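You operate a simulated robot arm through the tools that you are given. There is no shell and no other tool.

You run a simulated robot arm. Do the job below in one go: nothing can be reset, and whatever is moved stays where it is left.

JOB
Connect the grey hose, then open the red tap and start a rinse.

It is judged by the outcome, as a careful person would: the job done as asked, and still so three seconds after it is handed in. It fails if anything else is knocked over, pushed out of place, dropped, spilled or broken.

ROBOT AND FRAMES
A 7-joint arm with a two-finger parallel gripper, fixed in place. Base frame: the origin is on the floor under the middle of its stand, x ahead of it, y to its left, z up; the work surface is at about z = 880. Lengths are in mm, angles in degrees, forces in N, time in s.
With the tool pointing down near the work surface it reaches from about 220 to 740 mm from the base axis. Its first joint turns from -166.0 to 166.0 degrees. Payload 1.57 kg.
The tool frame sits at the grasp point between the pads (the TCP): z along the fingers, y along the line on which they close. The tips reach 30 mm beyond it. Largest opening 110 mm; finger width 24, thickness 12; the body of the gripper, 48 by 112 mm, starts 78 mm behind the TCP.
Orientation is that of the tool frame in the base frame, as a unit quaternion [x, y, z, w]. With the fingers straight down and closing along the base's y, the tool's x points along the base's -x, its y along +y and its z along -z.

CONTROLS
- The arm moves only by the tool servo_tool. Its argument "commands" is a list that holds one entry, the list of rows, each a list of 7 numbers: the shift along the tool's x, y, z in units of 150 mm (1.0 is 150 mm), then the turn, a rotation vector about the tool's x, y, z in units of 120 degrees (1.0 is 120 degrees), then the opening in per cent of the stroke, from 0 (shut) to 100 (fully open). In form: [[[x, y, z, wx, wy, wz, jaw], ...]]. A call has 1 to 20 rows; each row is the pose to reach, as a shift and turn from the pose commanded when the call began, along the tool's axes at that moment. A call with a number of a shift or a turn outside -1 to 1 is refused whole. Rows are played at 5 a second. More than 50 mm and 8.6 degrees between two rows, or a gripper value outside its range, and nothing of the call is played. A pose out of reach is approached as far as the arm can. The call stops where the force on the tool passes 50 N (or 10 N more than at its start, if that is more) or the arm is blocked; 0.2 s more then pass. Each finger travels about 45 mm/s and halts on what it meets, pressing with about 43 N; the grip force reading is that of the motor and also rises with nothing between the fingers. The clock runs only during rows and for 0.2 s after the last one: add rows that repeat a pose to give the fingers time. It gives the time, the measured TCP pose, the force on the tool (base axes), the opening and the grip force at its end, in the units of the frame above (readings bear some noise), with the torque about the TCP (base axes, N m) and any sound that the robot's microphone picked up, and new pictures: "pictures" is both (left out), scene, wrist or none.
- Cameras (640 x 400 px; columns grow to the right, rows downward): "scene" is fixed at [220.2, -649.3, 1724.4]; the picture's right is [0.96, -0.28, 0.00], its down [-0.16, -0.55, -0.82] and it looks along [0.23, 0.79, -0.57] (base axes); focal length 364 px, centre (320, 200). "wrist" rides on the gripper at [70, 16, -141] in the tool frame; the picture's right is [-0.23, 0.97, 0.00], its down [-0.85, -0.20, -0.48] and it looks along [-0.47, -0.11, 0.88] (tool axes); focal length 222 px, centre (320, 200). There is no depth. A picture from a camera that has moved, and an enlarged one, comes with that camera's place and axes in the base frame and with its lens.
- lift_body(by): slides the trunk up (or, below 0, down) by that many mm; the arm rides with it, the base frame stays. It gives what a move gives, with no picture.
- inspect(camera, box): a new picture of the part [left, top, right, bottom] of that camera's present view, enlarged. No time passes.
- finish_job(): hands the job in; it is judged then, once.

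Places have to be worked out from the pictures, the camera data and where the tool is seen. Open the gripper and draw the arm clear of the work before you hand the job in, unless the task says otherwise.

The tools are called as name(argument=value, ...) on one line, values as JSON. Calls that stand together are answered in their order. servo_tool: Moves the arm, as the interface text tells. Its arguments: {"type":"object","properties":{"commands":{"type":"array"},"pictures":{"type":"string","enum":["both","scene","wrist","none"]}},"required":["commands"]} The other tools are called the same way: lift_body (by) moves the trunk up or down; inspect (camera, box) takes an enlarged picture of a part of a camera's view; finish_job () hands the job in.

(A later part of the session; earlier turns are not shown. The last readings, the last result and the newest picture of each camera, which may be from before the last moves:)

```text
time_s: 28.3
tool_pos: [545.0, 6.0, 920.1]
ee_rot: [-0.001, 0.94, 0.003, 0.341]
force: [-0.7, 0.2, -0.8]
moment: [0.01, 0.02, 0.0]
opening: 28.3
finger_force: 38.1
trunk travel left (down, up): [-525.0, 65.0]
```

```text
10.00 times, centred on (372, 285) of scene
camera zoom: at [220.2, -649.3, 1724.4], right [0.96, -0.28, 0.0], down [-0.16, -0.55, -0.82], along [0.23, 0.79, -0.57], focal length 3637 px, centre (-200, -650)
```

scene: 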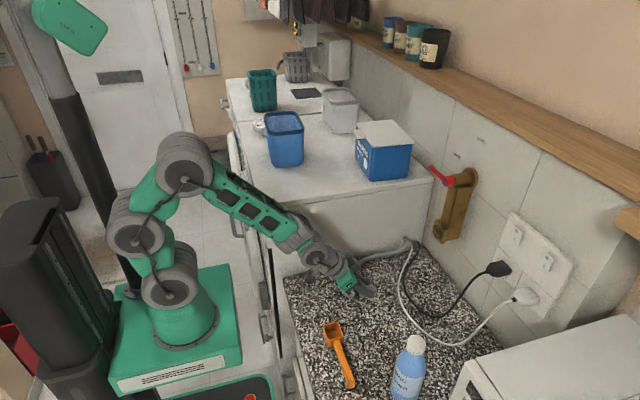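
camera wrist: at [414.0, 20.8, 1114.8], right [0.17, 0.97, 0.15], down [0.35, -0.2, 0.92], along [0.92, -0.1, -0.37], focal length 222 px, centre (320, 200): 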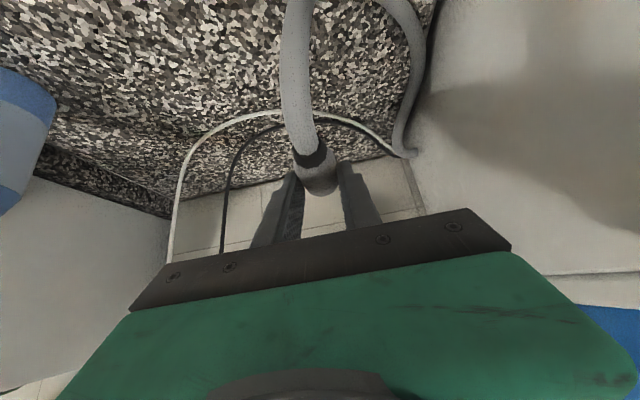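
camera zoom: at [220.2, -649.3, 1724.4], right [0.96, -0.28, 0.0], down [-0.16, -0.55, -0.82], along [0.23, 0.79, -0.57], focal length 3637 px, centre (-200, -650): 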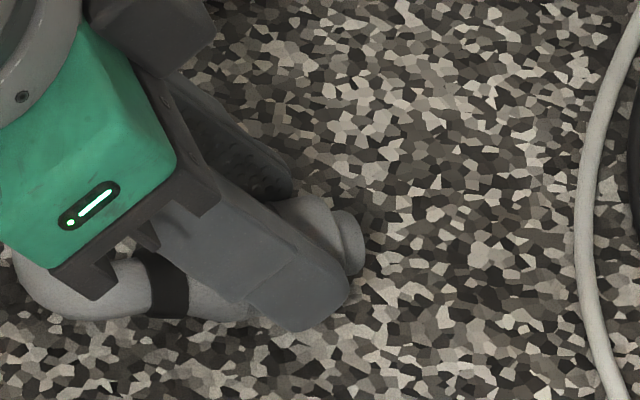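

It's a few millimetres above the counter. I'll ease down 5 mm, then open the jaws gently to release it.

servo_tool(commands=[[[0.0064, 0, 0.0077, 0, 0, 0, 5], [0.0128, 0, 0.0153, 0, 0, 0, 5], [0.0192, 0, 0.023, 0, 0, 0, 5], [0.0192, 0, 0.023, 0, 0, 0, 30], [0.0192, 0, 0.023, 0, 0, 0, 40], [0.0192, 0, 0.023, 0, 0, 0, 50], [0.0192, 0, 0.023, 0, 0, 0, 60], [0.0192, 0, 0.023, 0, 0, 0, 60]]], pictures="both")

inspect(camera="scene", box=[340, 265, 404, 305])

inspect(camera="wrist", box=[220, 80, 420, 205])

```text
time_s: 30.1
tool_pos: [545.7, 5.3, 915.2]
ee_rot: [-0.001, 0.94, 0.003, 0.343]
force: [-0.2, -0.4, -0.5]
moment: [0.01, -0.02, 0.01]
opening: 66.1
finger_force: 0.1
trunk travel left (down, up): [-525.0, 65.0]
camera wrist: at [399.4, 21.5, 980.5], right [0.17, 0.97, 0.15], down [0.35, -0.2, 0.92], along [0.92, -0.1, -0.37], focal length 222 px, centre (320, 200)
```

scene: 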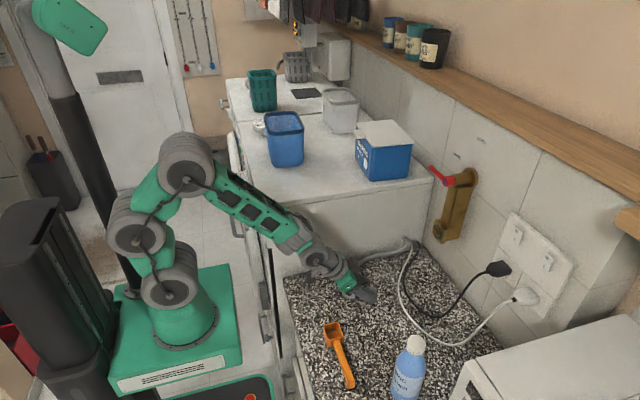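
wrist: 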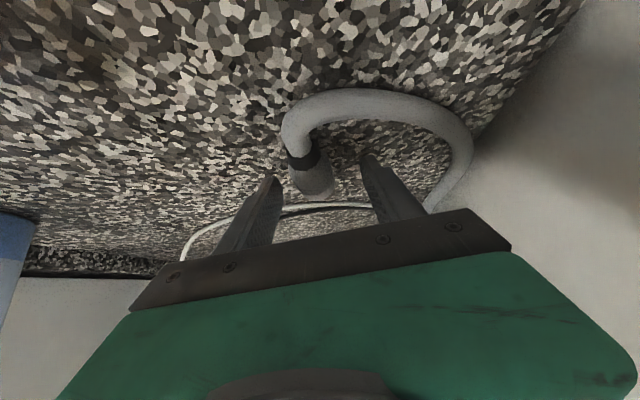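

```text
10.00 times, centred on (372, 285) of scene
camera zoom: at [220.2, -649.3, 1724.4], right [0.96, -0.28, 0.0], down [-0.16, -0.55, -0.82], along [0.23, 0.79, -0.57], focal length 3637 px, centre (-200, -650)
```

zoom: 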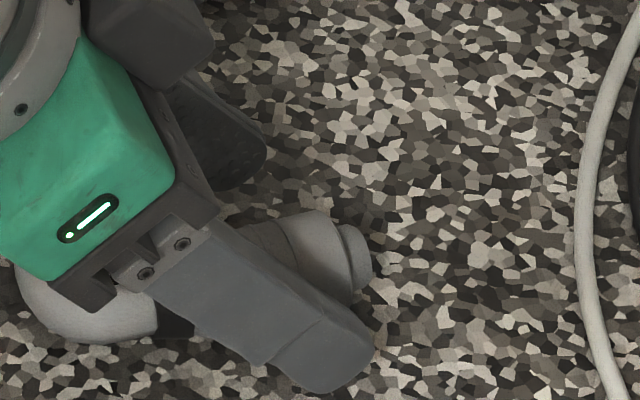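

```text
3.20 times, centred on (320, 142) of wrist
camera zoom: at [399.4, 21.5, 980.5], right [0.17, 0.97, 0.15], down [0.35, -0.2, 0.92], along [0.92, -0.1, -0.37], focal length 711 px, centre (320, 384)
```

zoom: 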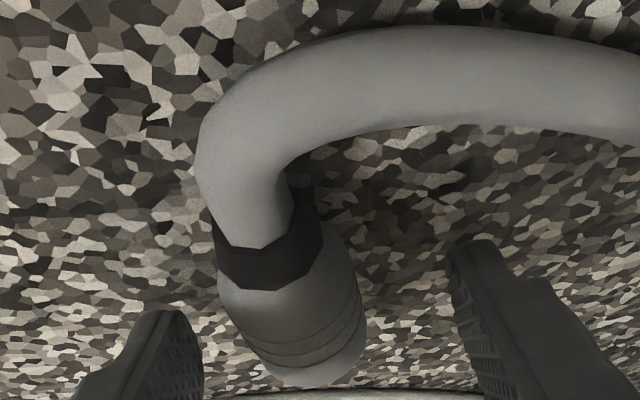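

The connector is back on the counter, lying along +x at y≈1. I'll rise clear and steepen the tool to about 20° from vertical for the new grip, then look.

servo_tool(commands=[[[-0.128, 0, -0.153, 0, 0, 0, 60], [-0.135, -0.01, -0.234, 0, 0.0556, 0, 60], [-0.142, -0.02, -0.316, 0, 0.111, 0, 60], [-0.154, -0.027, -0.392, 0, 0.1667, 0, 60], [-0.154, -0.027, -0.392, 0, 0.1667, 0, 60]]], pictures="both")

inspect(camera="scene", box=[336, 260, 400, 305])

inspect(camera="wrist", box=[220, 60, 420, 205])

```text
time_s: 31.3
tool_pos: [525.0, -0.1, 976.0]
ee_rot: [-0.001, 0.985, 0.001, 0.173]
force: [0.6, -0.1, 0.3]
moment: [0.01, 0.02, 0.0]
opening: 66.1
finger_force: 0.1
trunk travel left (down, up): [-525.0, 65.0]
camera wrist: at [410.2, 17.3, 1086.0], right [0.21, 0.97, 0.08], down [0.64, -0.2, 0.74], along [0.74, -0.1, -0.67], focal length 222 px, centre (320, 200)
```

scene: 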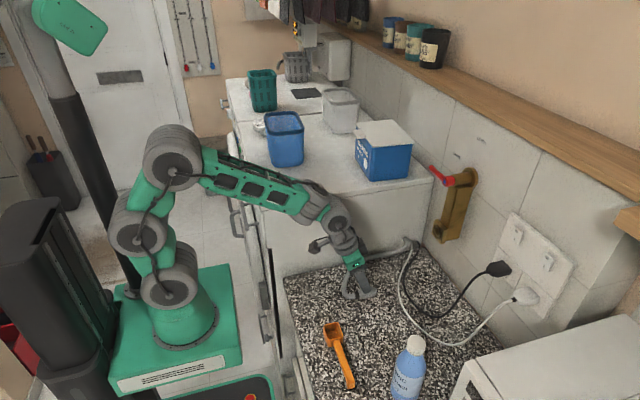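
wrist: 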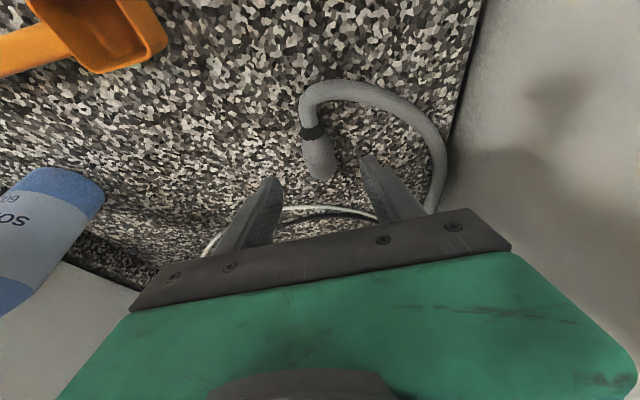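

```text
8.89 times, centred on (368, 282) of scene
camera zoom: at [220.2, -649.3, 1724.4], right [0.96, -0.28, 0.0], down [-0.16, -0.55, -0.82], along [0.23, 0.79, -0.57], focal length 3233 px, centre (-107, -533)
```

zoom: 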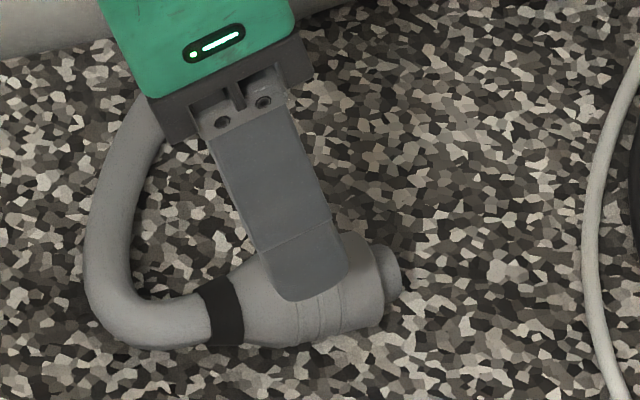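

```text
2.76 times, centred on (320, 132) of wrist
camera zoom: at [410.2, 17.3, 1086.0], right [0.21, 0.97, 0.08], down [0.64, -0.2, 0.74], along [0.74, -0.1, -0.67], focal length 613 px, centre (320, 386)
```

zoom: 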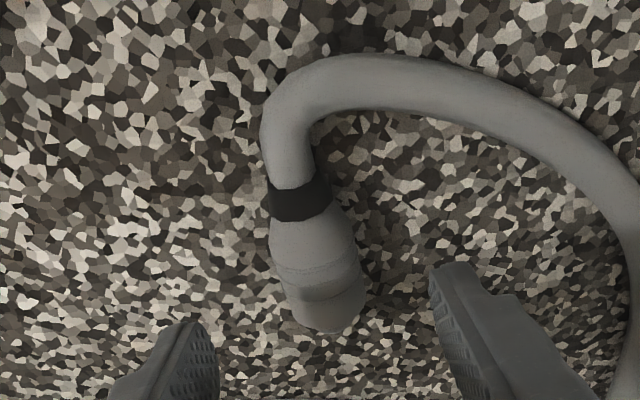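

The band is at x≈520–530 and the nose tip at x≈585. I'll place the fingers around the band with their front edges at the collar's shoulder (TCP x≈510), yawed -2° to match the connector.

servo_tool(commands=[[[0.125, 0, 0.061, 0.002, 0, 0.005, 55], [0.182, 0, 0.218, 0.004, 0, 0.01, 50], [0.227, 0, 0.343, 0.0057, 0, 0.0157, 50], [0.227, 0, 0.343, 0.0057, 0, 0.0157, 50]]], pictures="both")

inspect(camera="scene", box=[336, 260, 400, 305])

inspect(camera="wrist", box=[220, 80, 420, 225])

```text
time_s: 32.3
tool_pos: [510.6, 0.8, 915.7]
ee_rot: [0.016, 0.985, -0.002, 0.173]
force: [0.1, 0.6, -0.5]
moment: [-0.03, 0.0, 0.01]
opening: 55.2
finger_force: 0.1
trunk travel left (down, up): [-525.0, 65.0]
camera wrist: at [395.4, 21.3, 1025.5], right [0.24, 0.97, 0.08], down [0.63, -0.22, 0.74], along [0.73, -0.13, -0.67], focal length 222 px, centre (320, 200)
```

scene: 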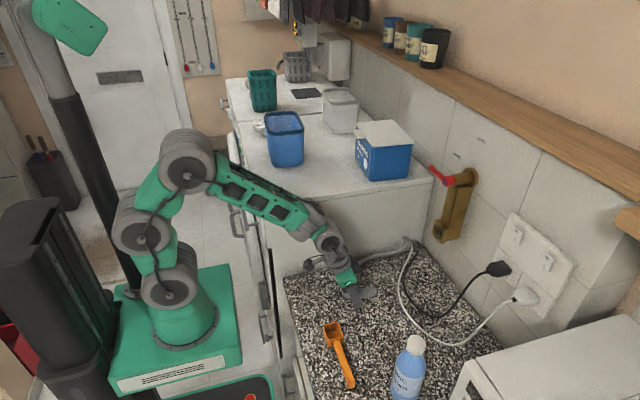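
wrist: 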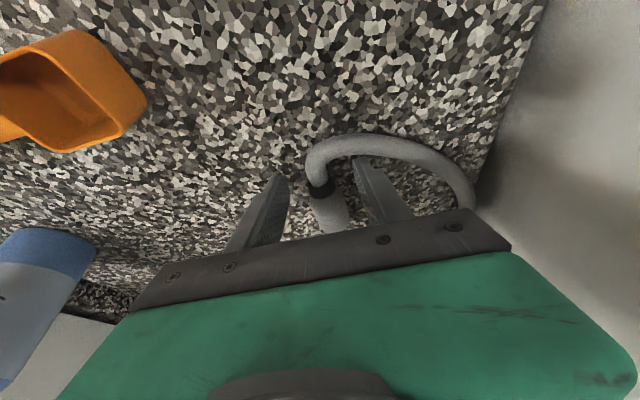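

```text
8.89 times, centred on (368, 282) of scene
camera zoom: at [220.2, -649.3, 1724.4], right [0.96, -0.28, 0.0], down [-0.16, -0.55, -0.82], along [0.23, 0.79, -0.57], focal length 3233 px, centre (-107, -533)
```

zoom: 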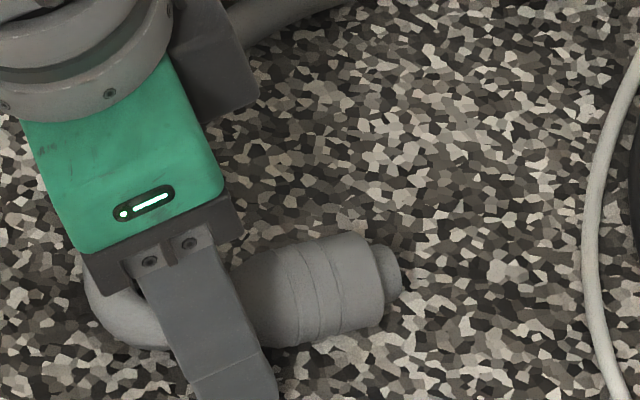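

```text
2.76 times, centred on (320, 152) of wrist
camera zoom: at [395.4, 21.3, 1025.5], right [0.24, 0.97, 0.08], down [0.63, -0.22, 0.74], along [0.73, -0.13, -0.67], focal length 613 px, centre (320, 331)
```

zoom: 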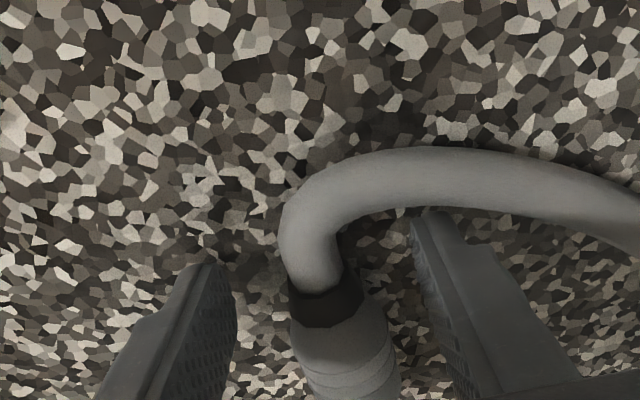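

The fingers straddle the band. I'll close them there; the final opening should show the diameter I've gripped.

servo_tool(commands=[[[0, 0, 0, 0, 0, 0, 40], [0, 0, 0, 0, 0, 0, 30], [0, 0, 0, 0, 0, 0, 20], [0, 0, 0, 0, 0, 0, 5], [0, 0, 0, 0, 0, 0, 5], [0, 0, 0, 0, 0, 0, 5]]], pictures="both")

inspect(camera="scene", box=[336, 260, 400, 305])

inspect(camera="wrist", box=[220, 80, 420, 225])

```text
time_s: 33.7
tool_pos: [510.1, 0.5, 916.3]
ee_rot: [0.016, 0.985, -0.001, 0.172]
force: [-1.0, -0.7, 0.1]
moment: [-0.04, -0.02, -0.01]
opening: 21.7
finger_force: 34.3
trunk travel left (down, up): [-525.0, 65.0]
camera wrist: at [395.4, 21.2, 1025.6], right [0.24, 0.97, 0.08], down [0.63, -0.22, 0.74], along [0.73, -0.13, -0.67], focal length 222 px, centre (320, 200)
```

scene: 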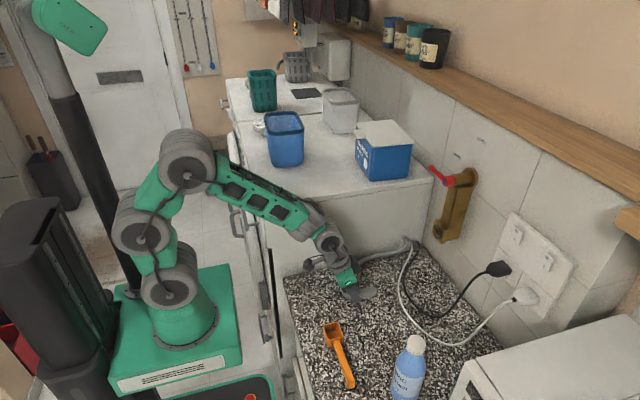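
wrist: 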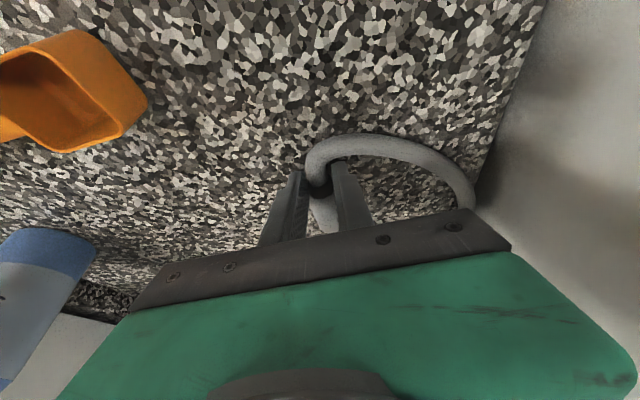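

```text
8.89 times, centred on (368, 282) of scene
camera zoom: at [220.2, -649.3, 1724.4], right [0.96, -0.28, 0.0], down [-0.16, -0.55, -0.82], along [0.23, 0.79, -0.57], focal length 3233 px, centre (-107, -533)
```

zoom: 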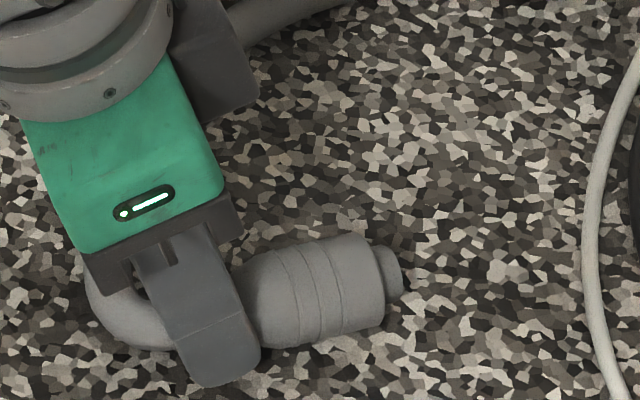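

```text
2.76 times, centred on (320, 152) of wrist
camera zoom: at [395.4, 21.2, 1025.6], right [0.24, 0.97, 0.08], down [0.63, -0.22, 0.74], along [0.73, -0.13, -0.67], focal length 613 px, centre (320, 331)
```

zoom: 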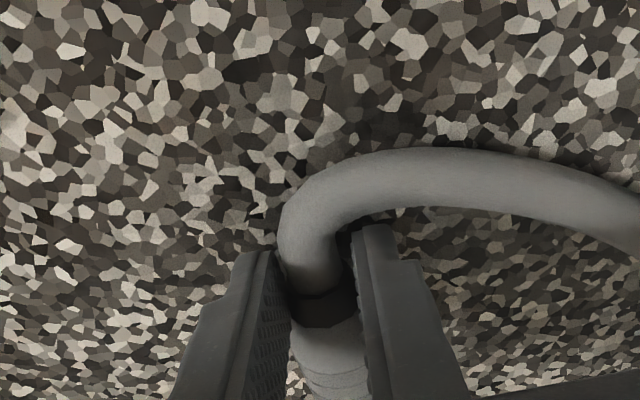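

I have the band at 21.7 mm with the finger fronts against the collar's flare. I'll lift 40 mm and check that the connector stays level.

servo_tool(commands=[[[-0.045, 0, -0.125, 0, 0, 0, 5], [-0.091, 0, -0.251, -0.0057, 0, -0.0157, 5], [-0.091, 0, -0.251, -0.0057, 0, -0.0157, 5]]], pictures="both")

inspect(camera="scene", box=[336, 250, 400, 295])

inspect(camera="wrist", box=[260, 120, 380, 240])

```text
time_s: 34.5
tool_pos: [509.9, 0.7, 956.7]
ee_rot: [-0.002, 0.985, 0.002, 0.173]
force: [-0.4, -1.2, -0.6]
moment: [0.02, 0.03, 0.0]
opening: 21.5
finger_force: 34.2
trunk travel left (down, up): [-525.0, 65.0]
camera wrist: at [394.9, 16.8, 1066.0], right [0.21, 0.97, 0.08], down [0.64, -0.2, 0.74], along [0.74, -0.1, -0.67], focal length 222 px, centre (320, 200)
```

scene: 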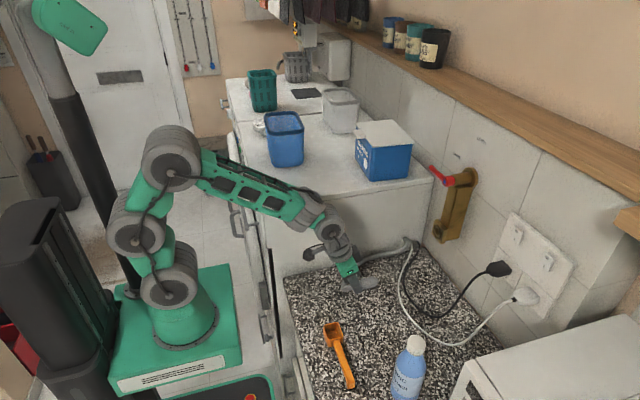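
wrist: 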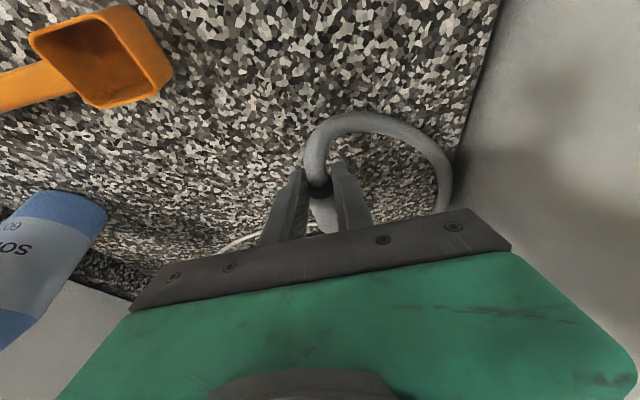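

```text
8.89 times, centred on (368, 272) of scene
camera zoom: at [220.2, -649.3, 1724.4], right [0.96, -0.28, 0.0], down [-0.16, -0.55, -0.82], along [0.23, 0.79, -0.57], focal length 3233 px, centre (-107, -444)
```

zoom: 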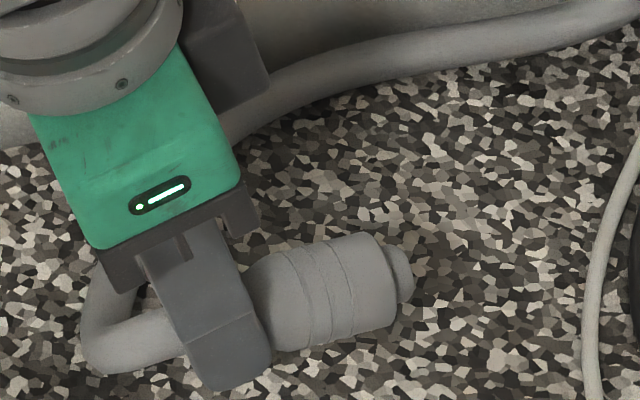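

```text
3.33 times, centred on (320, 180) of wrist
camera zoom: at [394.9, 16.8, 1066.0], right [0.21, 0.97, 0.08], down [0.64, -0.2, 0.74], along [0.74, -0.1, -0.67], focal length 740 px, centre (320, 267)
```

zoom: 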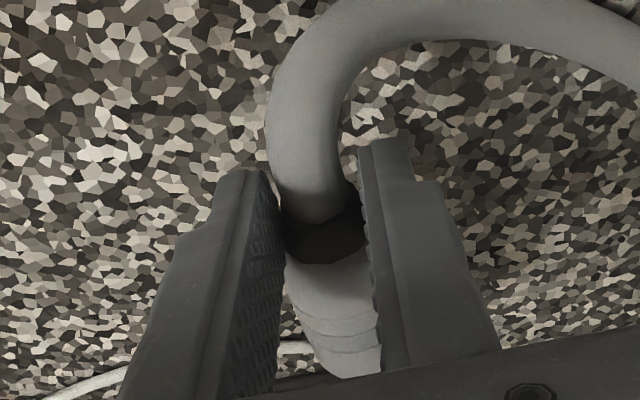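

The connector holds level. I'll carry it up to outlet height, then forward to the pre-insertion point.

servo_tool(commands=[[[-0.1, 0.01, -0.16, 0, 0, 0, 5], [-0.25, 0.025, -0.28, 0, 0, 0, 5], [-0.42, 0.045, -0.39, 0, 0, 0, 5], [-0.603, 0.067, -0.49, 0, 0, 0, 5]]], pictures="none")

servo_tool(commands=[[[-0.16, 0.016, 0.016, 0, 0, 0, 5], [-0.32, 0.032, 0.032, 0, 0, 0, 5], [-0.48, 0.048, 0.048, 0, 0, 0, 5], [-0.644, 0.063, 0.063, 0, 0, 0, 5], [-0.644, 0.063, 0.063, 0, 0, 0, 5]]], pictures="both")

inspect(camera="scene", box=[412, 215, 444, 245])

inspect(camera="wrist", box=[280, 150, 376, 240])

```text
time_s: 35.5
tool_pos: [569.4, 10.7, 1055.7]
ee_rot: [-0.001, 0.985, 0.002, 0.173]
force: [-0.3, -0.9, -0.1]
moment: [0.03, 0.04, 0.0]
opening: 21.2
finger_force: 34.1
trunk travel left (down, up): [-525.0, 65.0]
```

```text
time_s: 36.7
tool_pos: [664.4, 20.7, 1080.1]
ee_rot: [-0.001, 0.985, 0.002, 0.173]
force: [-1.2, 0.5, -0.5]
moment: [-0.01, 0.0, 0.0]
opening: 20.8
finger_force: 34.5
trunk travel left (down, up): [-525.0, 65.0]
camera wrist: at [549.4, 36.6, 1190.2], right [0.21, 0.97, 0.08], down [0.64, -0.2, 0.74], along [0.74, -0.1, -0.67], focal length 222 px, centre (320, 200)
```

scene: 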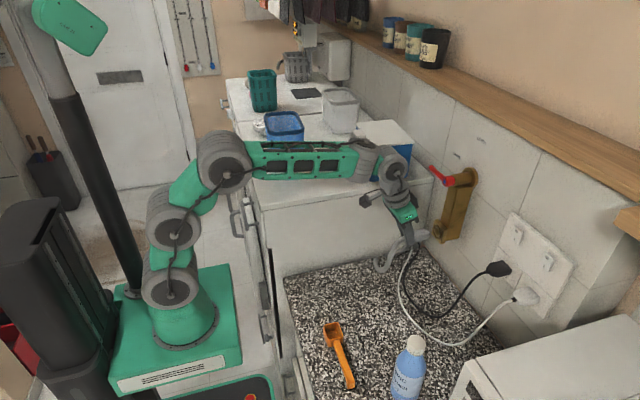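
wrist: 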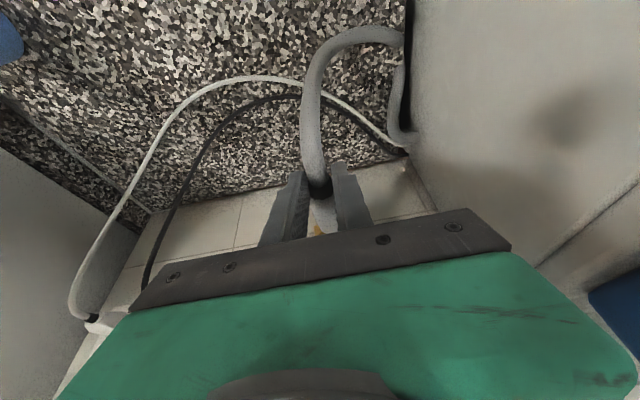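

```text
13.33 times, centred on (428, 230) of scene
camera zoom: at [220.2, -649.3, 1724.4], right [0.96, -0.28, 0.0], down [-0.16, -0.55, -0.82], along [0.23, 0.79, -0.57], focal length 4850 px, centre (-1120, -200)
```

zoom: 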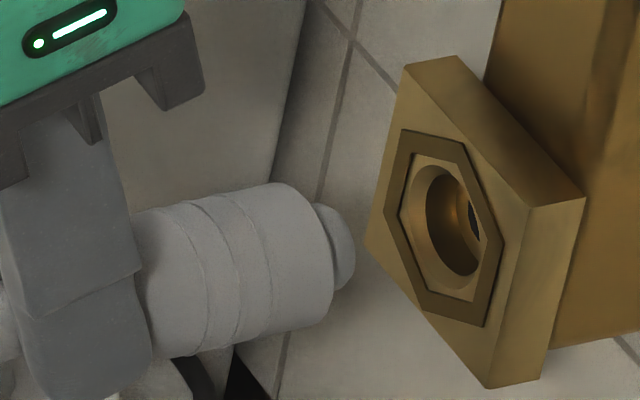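

```text
4.44 times, centred on (328, 195) of wrist
camera zoom: at [549.4, 36.6, 1190.2], right [0.21, 0.97, 0.08], down [0.64, -0.2, 0.74], along [0.74, -0.1, -0.67], focal length 987 px, centre (284, 222)
```

zoom: 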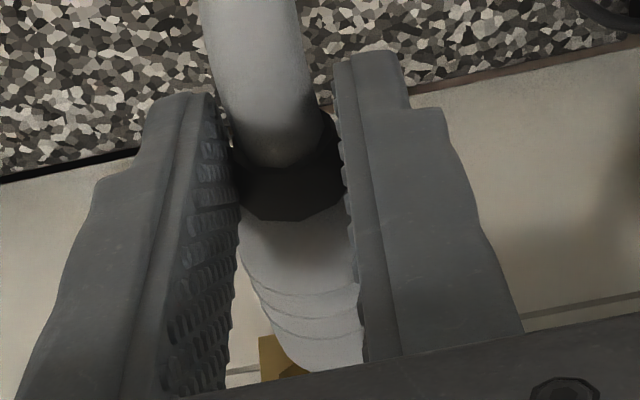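

The nose is about 27 mm from the face and near on axis. I'll zoom in to check yaw and side offset before pushing.

inspect(camera="wrist", box=[296, 185, 370, 240])

inspect(camera="scene", box=[400, 205, 464, 250])

```text
7.27 times, centred on (333, 212) of wrist
camera zoom: at [549.4, 36.6, 1190.2], right [0.21, 0.97, 0.08], down [0.64, -0.2, 0.74], along [0.74, -0.1, -0.67], focal length 1615 px, centre (226, 109)
```

zoom: 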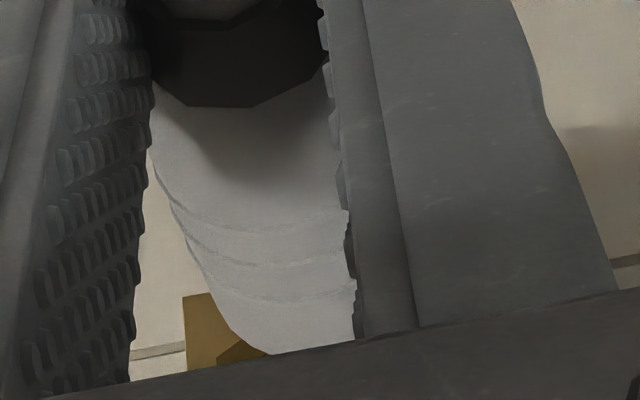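

```text
8.89 times, centred on (432, 228) of scene
camera zoom: at [220.2, -649.3, 1724.4], right [0.96, -0.28, 0.0], down [-0.16, -0.55, -0.82], along [0.23, 0.79, -0.57], focal length 3233 px, centre (-676, -44)
```

zoom: 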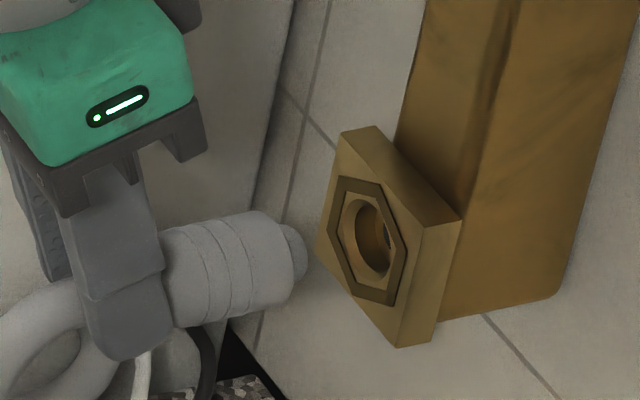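

Alignment is within about a millimetre. I'll advance 22 mm with a slight -y trim and check again just short of the bore.

servo_tool(commands=[[[-0.046, -0.0047, 0.0167, 0, 0, 0, 5], [-0.092, -0.0047, 0.0333, 0, 0, 0, 5], [-0.138, -0.0047, 0.05, 0, 0, 0, 5], [-0.138, -0.0047, 0.05, 0, 0, 0, 5]]], pictures="both")

inspect(camera="scene", box=[412, 215, 444, 245])

inspect(camera="wrist", box=[296, 185, 370, 240])

```text
time_s: 37.7
tool_pos: [687.1, 20.0, 1079.8]
ee_rot: [-0.001, 0.985, 0.002, 0.173]
force: [-0.2, -0.9, -0.3]
moment: [0.0, 0.02, -0.02]
opening: 20.7
finger_force: 34.7
trunk travel left (down, up): [-525.0, 65.0]
camera wrist: at [571.6, 35.9, 1189.8], right [0.21, 0.97, 0.08], down [0.64, -0.2, 0.74], along [0.74, -0.1, -0.67], focal length 222 px, centre (320, 200)
```

scene: 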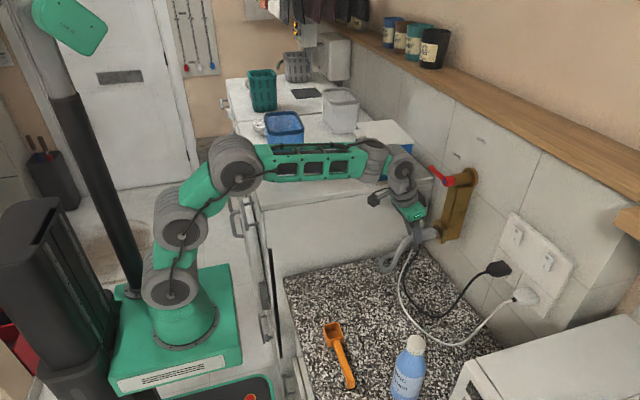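
wrist: 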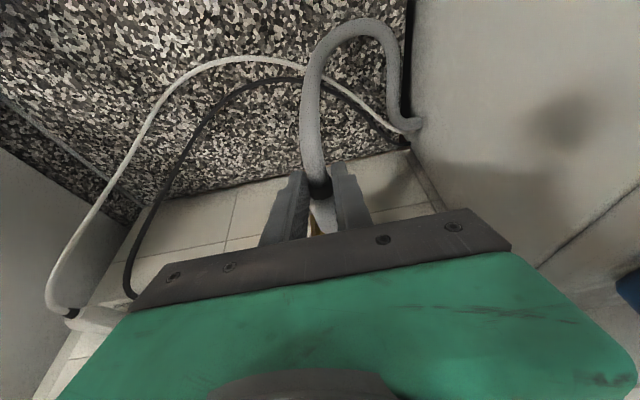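

```text
13.33 times, centred on (428, 230) of scene
camera zoom: at [220.2, -649.3, 1724.4], right [0.96, -0.28, 0.0], down [-0.16, -0.55, -0.82], along [0.23, 0.79, -0.57], focal length 4850 px, centre (-1120, -200)
```

zoom: 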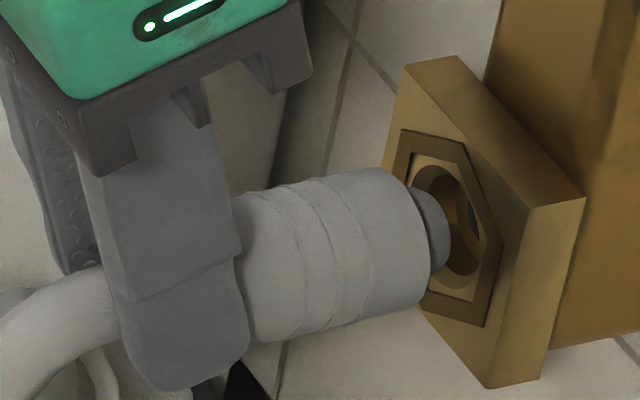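

```text
7.27 times, centred on (333, 212) of wrist
camera zoom: at [571.6, 35.9, 1189.8], right [0.21, 0.97, 0.08], down [0.64, -0.2, 0.74], along [0.74, -0.1, -0.67], focal length 1615 px, centre (226, 109)
```

zoom: 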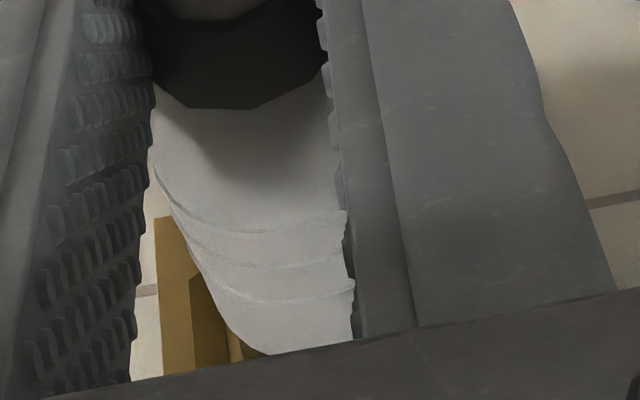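

The nose is 5 mm from the bore and centred. I'll push in now in small steps.

servo_tool(commands=[[[-0.0251, 0, 0.0091, 0, 0, 0, 5], [-0.0501, 0, 0.0182, 0, 0, 0, 5], [-0.0689, 0, 0.025, 0, 0, 0, 5], [-0.0815, 0, 0.0295, 0, 0, 0, 5], [-0.0877, 0, 0.0318, 0, 0, 0, 5], [-0.094, 0, 0.0341, 0, 0, 0, 5], [-0.1003, 0, 0.0364, 0, 0, 0, 5], [-0.1003, 0, 0.0364, 0, 0, 0, 5]]], pictures="none")

inspect(camera="scene", box=[412, 215, 444, 245])

```text
time_s: 39.5
tool_pos: [696.6, 19.8, 1079.4]
ee_rot: [-0.001, 0.985, 0.002, 0.172]
force: [-32.4, -1.0, -0.4]
moment: [0.0, 0.6, 0.01]
opening: 19.8
finger_force: 33.8
trunk travel left (down, up): [-525.0, 65.0]
heard: snap
```

```text
13.33 times, centred on (428, 230) of scene
camera zoom: at [220.2, -649.3, 1724.4], right [0.96, -0.28, 0.0], down [-0.16, -0.55, -0.82], along [0.23, 0.79, -0.57], focal length 4850 px, centre (-1120, -200)
```

zoom: 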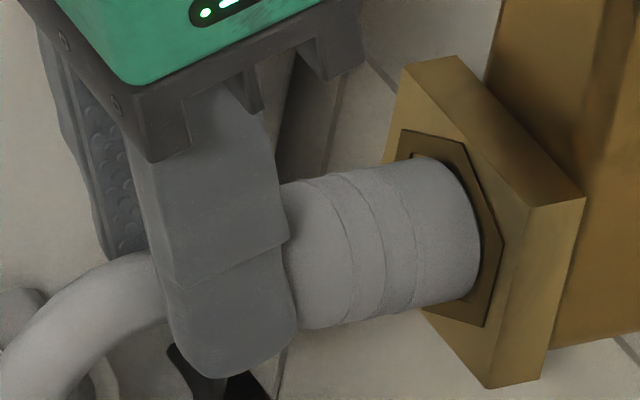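

A snap was heard at about 32 N and the collar is flush with the hex. I'll relax the push and open the jaws to see whether it holds by itself.

servo_tool(commands=[[[0.02, 0, -0.007, 0, 0, 0, 5], [0.0376, 0, -0.0136, 0, 0, 0, 5], [0.0376, 0, -0.0136, 0, 0, 0, 22], [0.0376, 0, -0.0136, 0, 0, 0, 30], [0.0376, 0, -0.0136, 0, 0, 0, 40], [0.0376, 0, -0.0136, 0, 0, 0, 45]]], pictures="both")

inspect(camera="scene", box=[400, 205, 464, 250])

inspect(camera="wrist", box=[270, 140, 380, 240])

```text
time_s: 40.9
tool_pos: [696.5, 20.3, 1079.5]
ee_rot: [-0.001, 0.985, 0.002, 0.174]
force: [-0.2, -0.4, 0.6]
moment: [0.01, 0.0, 0.01]
opening: 49.5
finger_force: 0.0
trunk travel left (down, up): [-525.0, 65.0]
camera wrist: at [581.5, 36.5, 1190.0], right [0.21, 0.97, 0.08], down [0.64, -0.2, 0.74], along [0.74, -0.1, -0.67], focal length 222 px, centre (320, 200)
```

scene: 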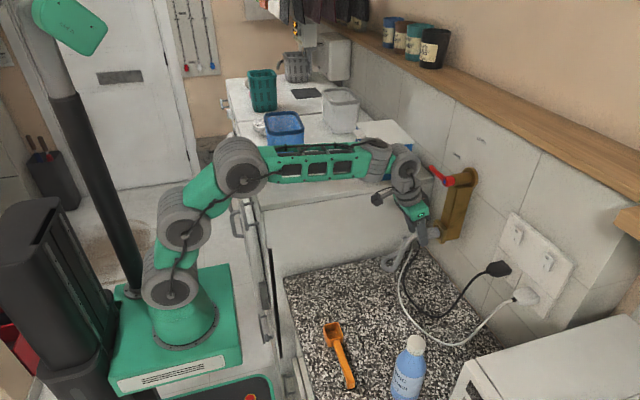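
wrist: 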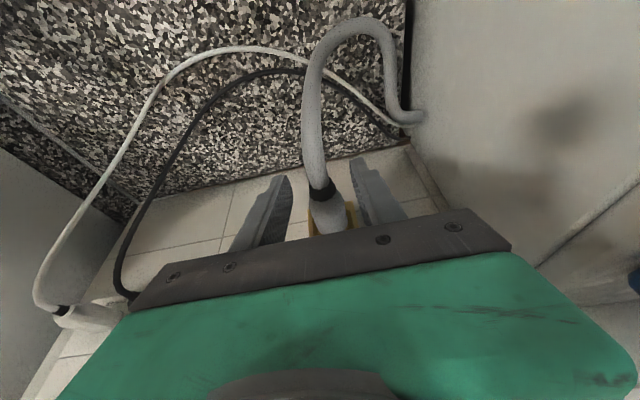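

```text
8.89 times, centred on (432, 228) of scene
camera zoom: at [220.2, -649.3, 1724.4], right [0.96, -0.28, 0.0], down [-0.16, -0.55, -0.82], along [0.23, 0.79, -0.57], focal length 3233 px, centre (-676, -44)
```

zoom: 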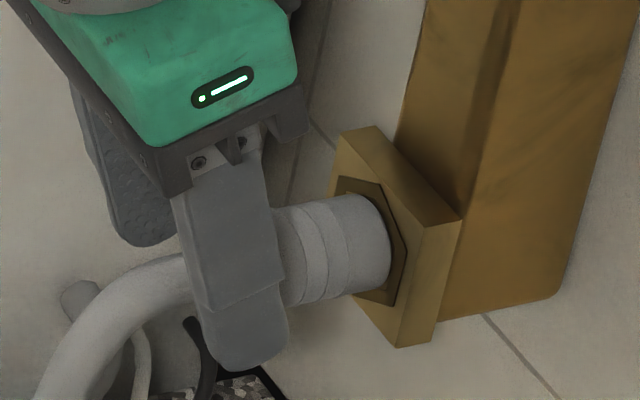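

```text
4.00 times, centred on (325, 190) of wrist
camera zoom: at [581.5, 36.5, 1190.0], right [0.21, 0.97, 0.08], down [0.64, -0.2, 0.74], along [0.74, -0.1, -0.67], focal length 888 px, centre (300, 240)
```

zoom: 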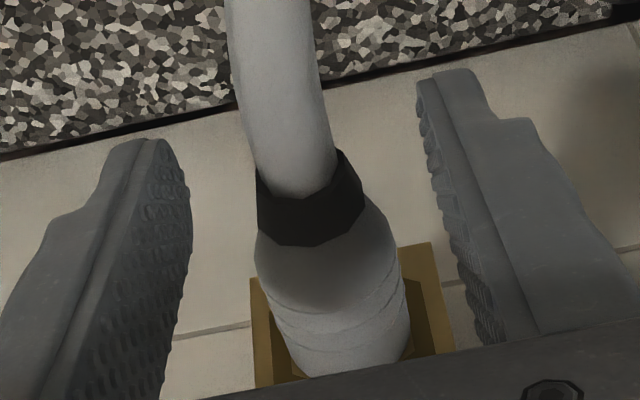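

The connector stays seated with the jaws open. I'll draw the fingers back and up, clear of the hose.

servo_tool(commands=[[[0.07, 0, -0.13, 0, 0, 0, 45], [0.16, 0, -0.29, 0, 0, 0, 45], [0.262, 0, -0.45, 0, 0, 0, 45]]], pictures="both")

inspect(camera="scene", box=[400, 150, 500, 250])

```text
time_s: 41.7
tool_pos: [636.3, 19.0, 1130.2]
ee_rot: [-0.002, 0.985, 0.002, 0.174]
force: [-0.8, -0.3, -0.1]
moment: [-0.01, 0.02, 0.05]
opening: 49.4
finger_force: 0.1
trunk travel left (down, up): [-525.0, 65.0]
camera wrist: at [520.3, 35.6, 1239.9], right [0.21, 0.97, 0.08], down [0.64, -0.2, 0.74], along [0.74, -0.1, -0.67], focal length 222 px, centre (320, 200)
```

scene: 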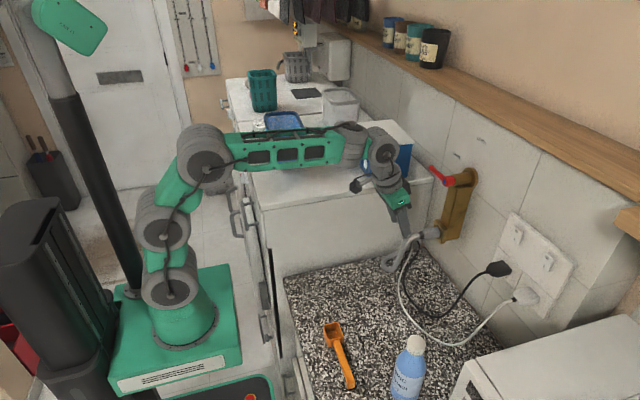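
wrist: 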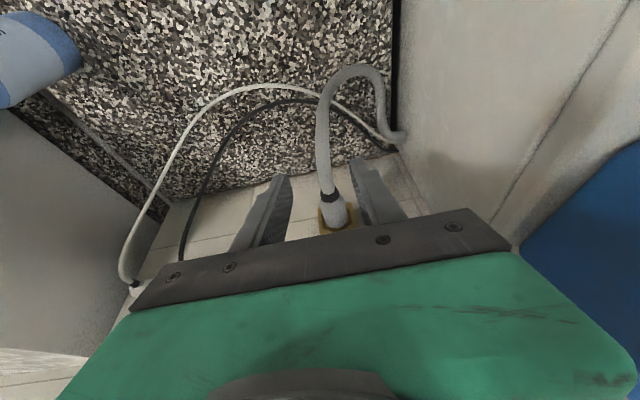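

```text
4.00 times, centred on (450, 200) of scene
camera zoom: at [220.2, -649.3, 1724.4], right [0.96, -0.28, 0.0], down [-0.16, -0.55, -0.82], along [0.23, 0.79, -0.57], focal length 1455 px, centre (-200, 200)
```

zoom: 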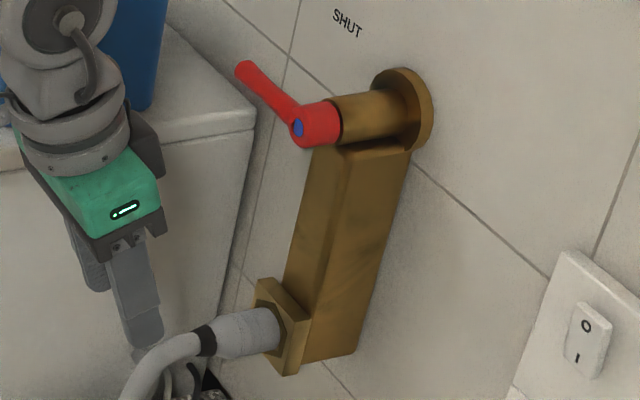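

The hose is firmly on the outlet. Next I'll close the fingers into a pushing stick, tilt the tool nearer to horizontal, and go to a point in front of and below the lever.

servo_tool(commands=[[[-0.032, 0.079, -0.073, 0, -0.0667, 0, 20], [-0.064, 0.157, -0.147, 0, -0.133, 0, 0], [-0.097, 0.236, -0.22, 0, -0.2, 0, 0], [-0.129, 0.314, -0.294, 0, -0.267, 0, 0], [-0.161, 0.393, -0.367, 0, -0.333, 0, 0], [-0.161, 0.393, -0.367, 0, -0.333, 0, 0]]], pictures="both")

inspect(camera="wrist", box=[200, 100, 440, 250])

inspect(camera="scene", box=[380, 140, 500, 220])

```text
time_s: 43.1
tool_pos: [638.8, 79.2, 1190.0]
ee_rot: [0.0, 0.866, 0.002, 0.499]
force: [0.1, 0.0, 0.2]
moment: [0.02, -0.04, -0.01]
opening: 0.0
finger_force: 21.3
trunk travel left (down, up): [-525.0, 65.0]
camera wrist: at [480.9, 94.8, 1201.4], right [0.11, 0.97, 0.2], down [0.01, -0.2, 0.98], along [0.99, -0.11, -0.04], focal length 222 px, centre (320, 200)
```

scene: 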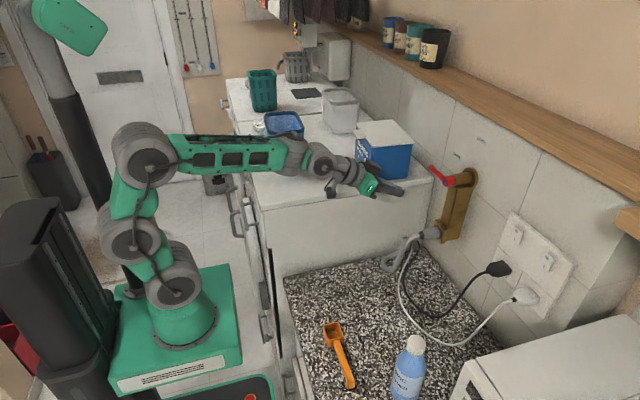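
wrist: 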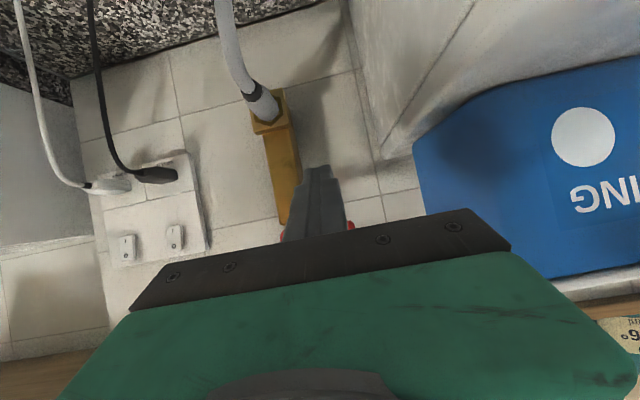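

```text
2.67 times, centred on (320, 175) of wrist
camera zoom: at [480.9, 94.8, 1201.4], right [0.11, 0.97, 0.2], down [0.01, -0.2, 0.98], along [0.99, -0.11, -0.04], focal length 592 px, centre (320, 267)
```

zoom: 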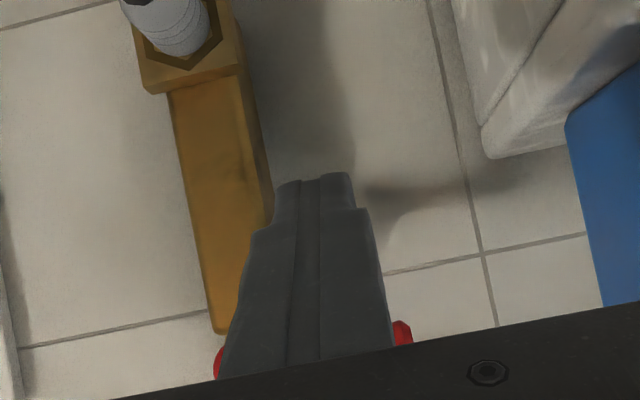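

```text
5.00 times, centred on (440, 180) of scene
camera zoom: at [220.2, -649.3, 1724.4], right [0.96, -0.28, 0.0], down [-0.16, -0.55, -0.82], along [0.23, 0.79, -0.57], focal length 1819 px, centre (-280, 300)
```

zoom: 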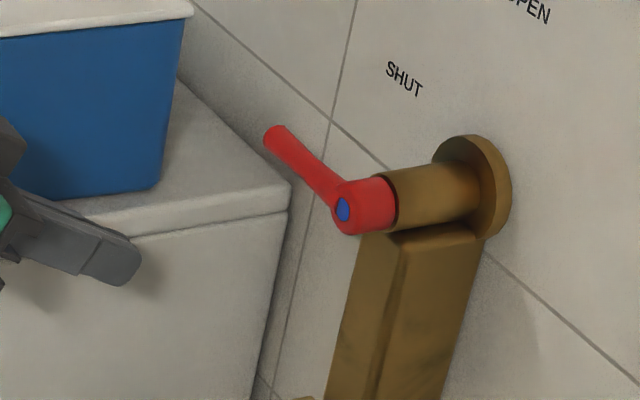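

The fingers are closed, and the lever shows behind them with its pivot at about y=22, z=1230 and its tip at y≈95. I'll slide forward beneath the lever to x≈746.

servo_tool(commands=[[[-0.089, -0.008, 0.154, 0, 0, 0, 0], [-0.179, -0.017, 0.309, 0, 0, 0, 0], [-0.268, -0.025, 0.463, 0, 0, 0, 0], [-0.357, -0.033, 0.617, 0, 0, 0, 0], [-0.357, -0.033, 0.617, 0, 0, 0, 0]]], pictures="both")

inspect(camera="scene", box=[400, 140, 500, 220])

inspect(camera="wrist", box=[230, 130, 430, 250])

```text
time_s: 44.3
tool_pos: [746.5, 74.0, 1191.1]
ee_rot: [0.0, 0.866, 0.002, 0.499]
force: [-0.2, -0.7, 0.3]
moment: [0.02, 0.01, -0.01]
opening: 0.0
finger_force: 21.8
trunk travel left (down, up): [-525.0, 65.0]
camera wrist: at [587.8, 90.5, 1201.7], right [0.11, 0.97, 0.2], down [0.01, -0.2, 0.98], along [0.99, -0.11, -0.04], focal length 222 px, centre (320, 200)
```

scene: 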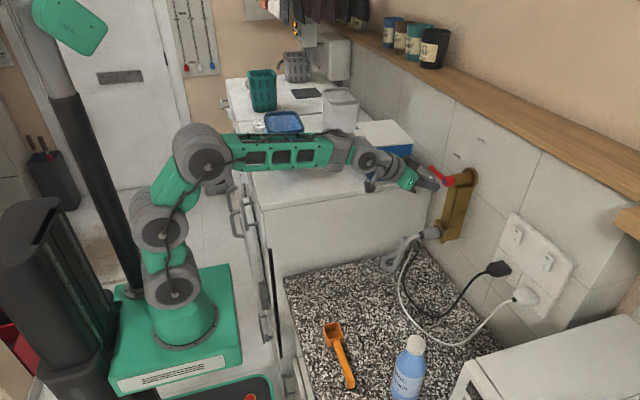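
wrist: 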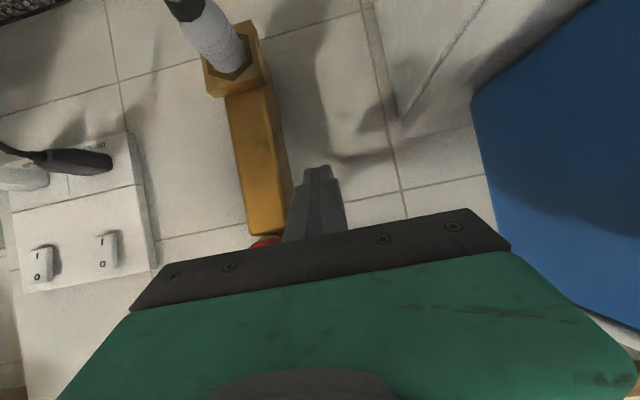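

```text
5.00 times, centred on (450, 180) of scene
camera zoom: at [220.2, -649.3, 1724.4], right [0.96, -0.28, 0.0], down [-0.16, -0.55, -0.82], along [0.23, 0.79, -0.57], focal length 1819 px, centre (-330, 300)
```

zoom: 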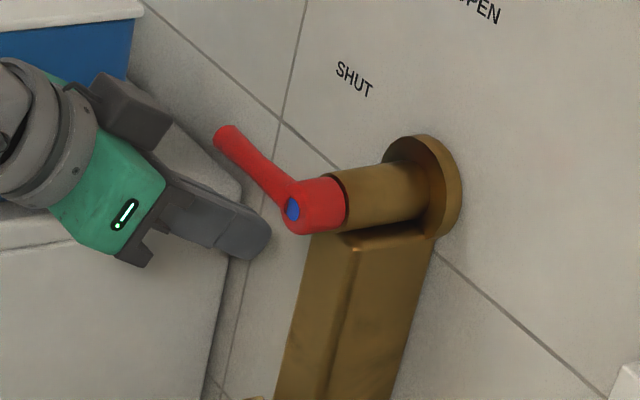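

```text
3.20 times, centred on (330, 190) of wrist
camera zoom: at [587.8, 90.5, 1201.7], right [0.11, 0.97, 0.2], down [0.01, -0.2, 0.98], along [0.99, -0.11, -0.04], focal length 711 px, centre (288, 232)
```

zoom: 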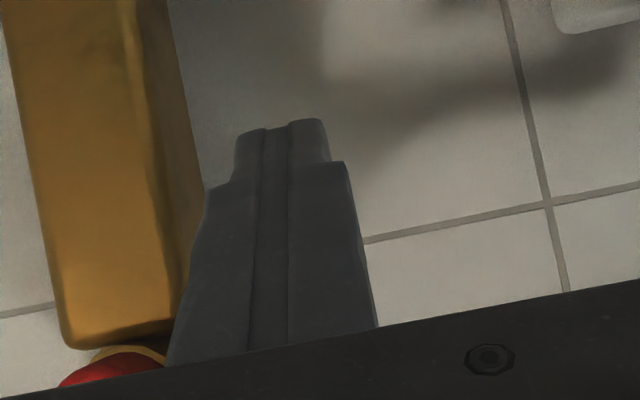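

The stick is under the lever. I'll start lifting it along the arc and check partway.

servo_tool(commands=[[[-0.0577, 0, -0.0334, 0, 0, 0, 0], [-0.1038, 0, -0.0601, 0, 0, 0, 0], [-0.1384, 0.0167, -0.0802, 0, 0, 0, 0], [-0.1713, 0.0287, -0.0992, 0, 0, 0, 0], [-0.2105, 0.0353, -0.1219, 0, 0, 0, 0], [-0.2497, 0.0367, -0.1446, 0, 0, 0, 0]]], pictures="both")

inspect(camera="scene", box=[400, 130, 500, 210])

```text
time_s: 45.7
tool_pos: [747.6, 81.0, 1233.3]
ee_rot: [0.0, 0.866, 0.002, 0.5]
force: [-0.8, 0.9, -0.7]
moment: [0.01, -0.01, -0.02]
opening: 0.0
finger_force: 21.2
trunk travel left (down, up): [-525.0, 65.0]
camera wrist: at [588.4, 95.4, 1245.6], right [0.11, 0.97, 0.2], down [0.01, -0.2, 0.98], along [0.99, -0.11, -0.04], focal length 222 px, centre (320, 200)
```

scene: 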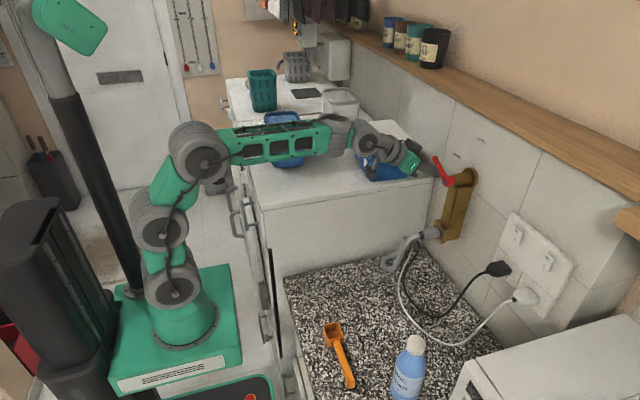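
wrist: 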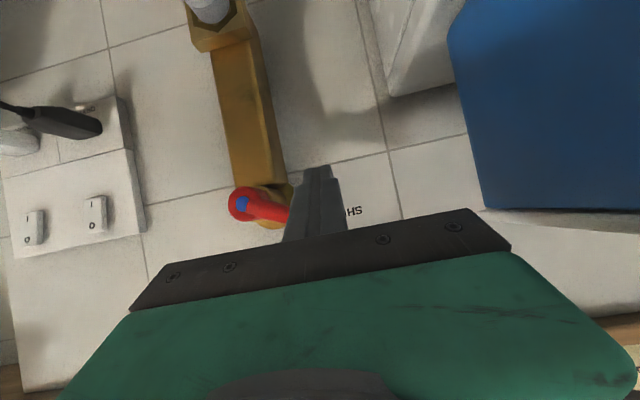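

```text
5.00 times, centred on (450, 170) of scene
camera zoom: at [220.2, -649.3, 1724.4], right [0.96, -0.28, 0.0], down [-0.16, -0.55, -0.82], along [0.23, 0.79, -0.57], focal length 1819 px, centre (-330, 350)
```

zoom: 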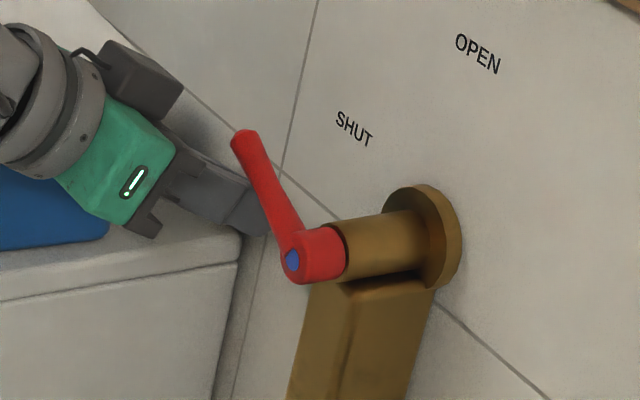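

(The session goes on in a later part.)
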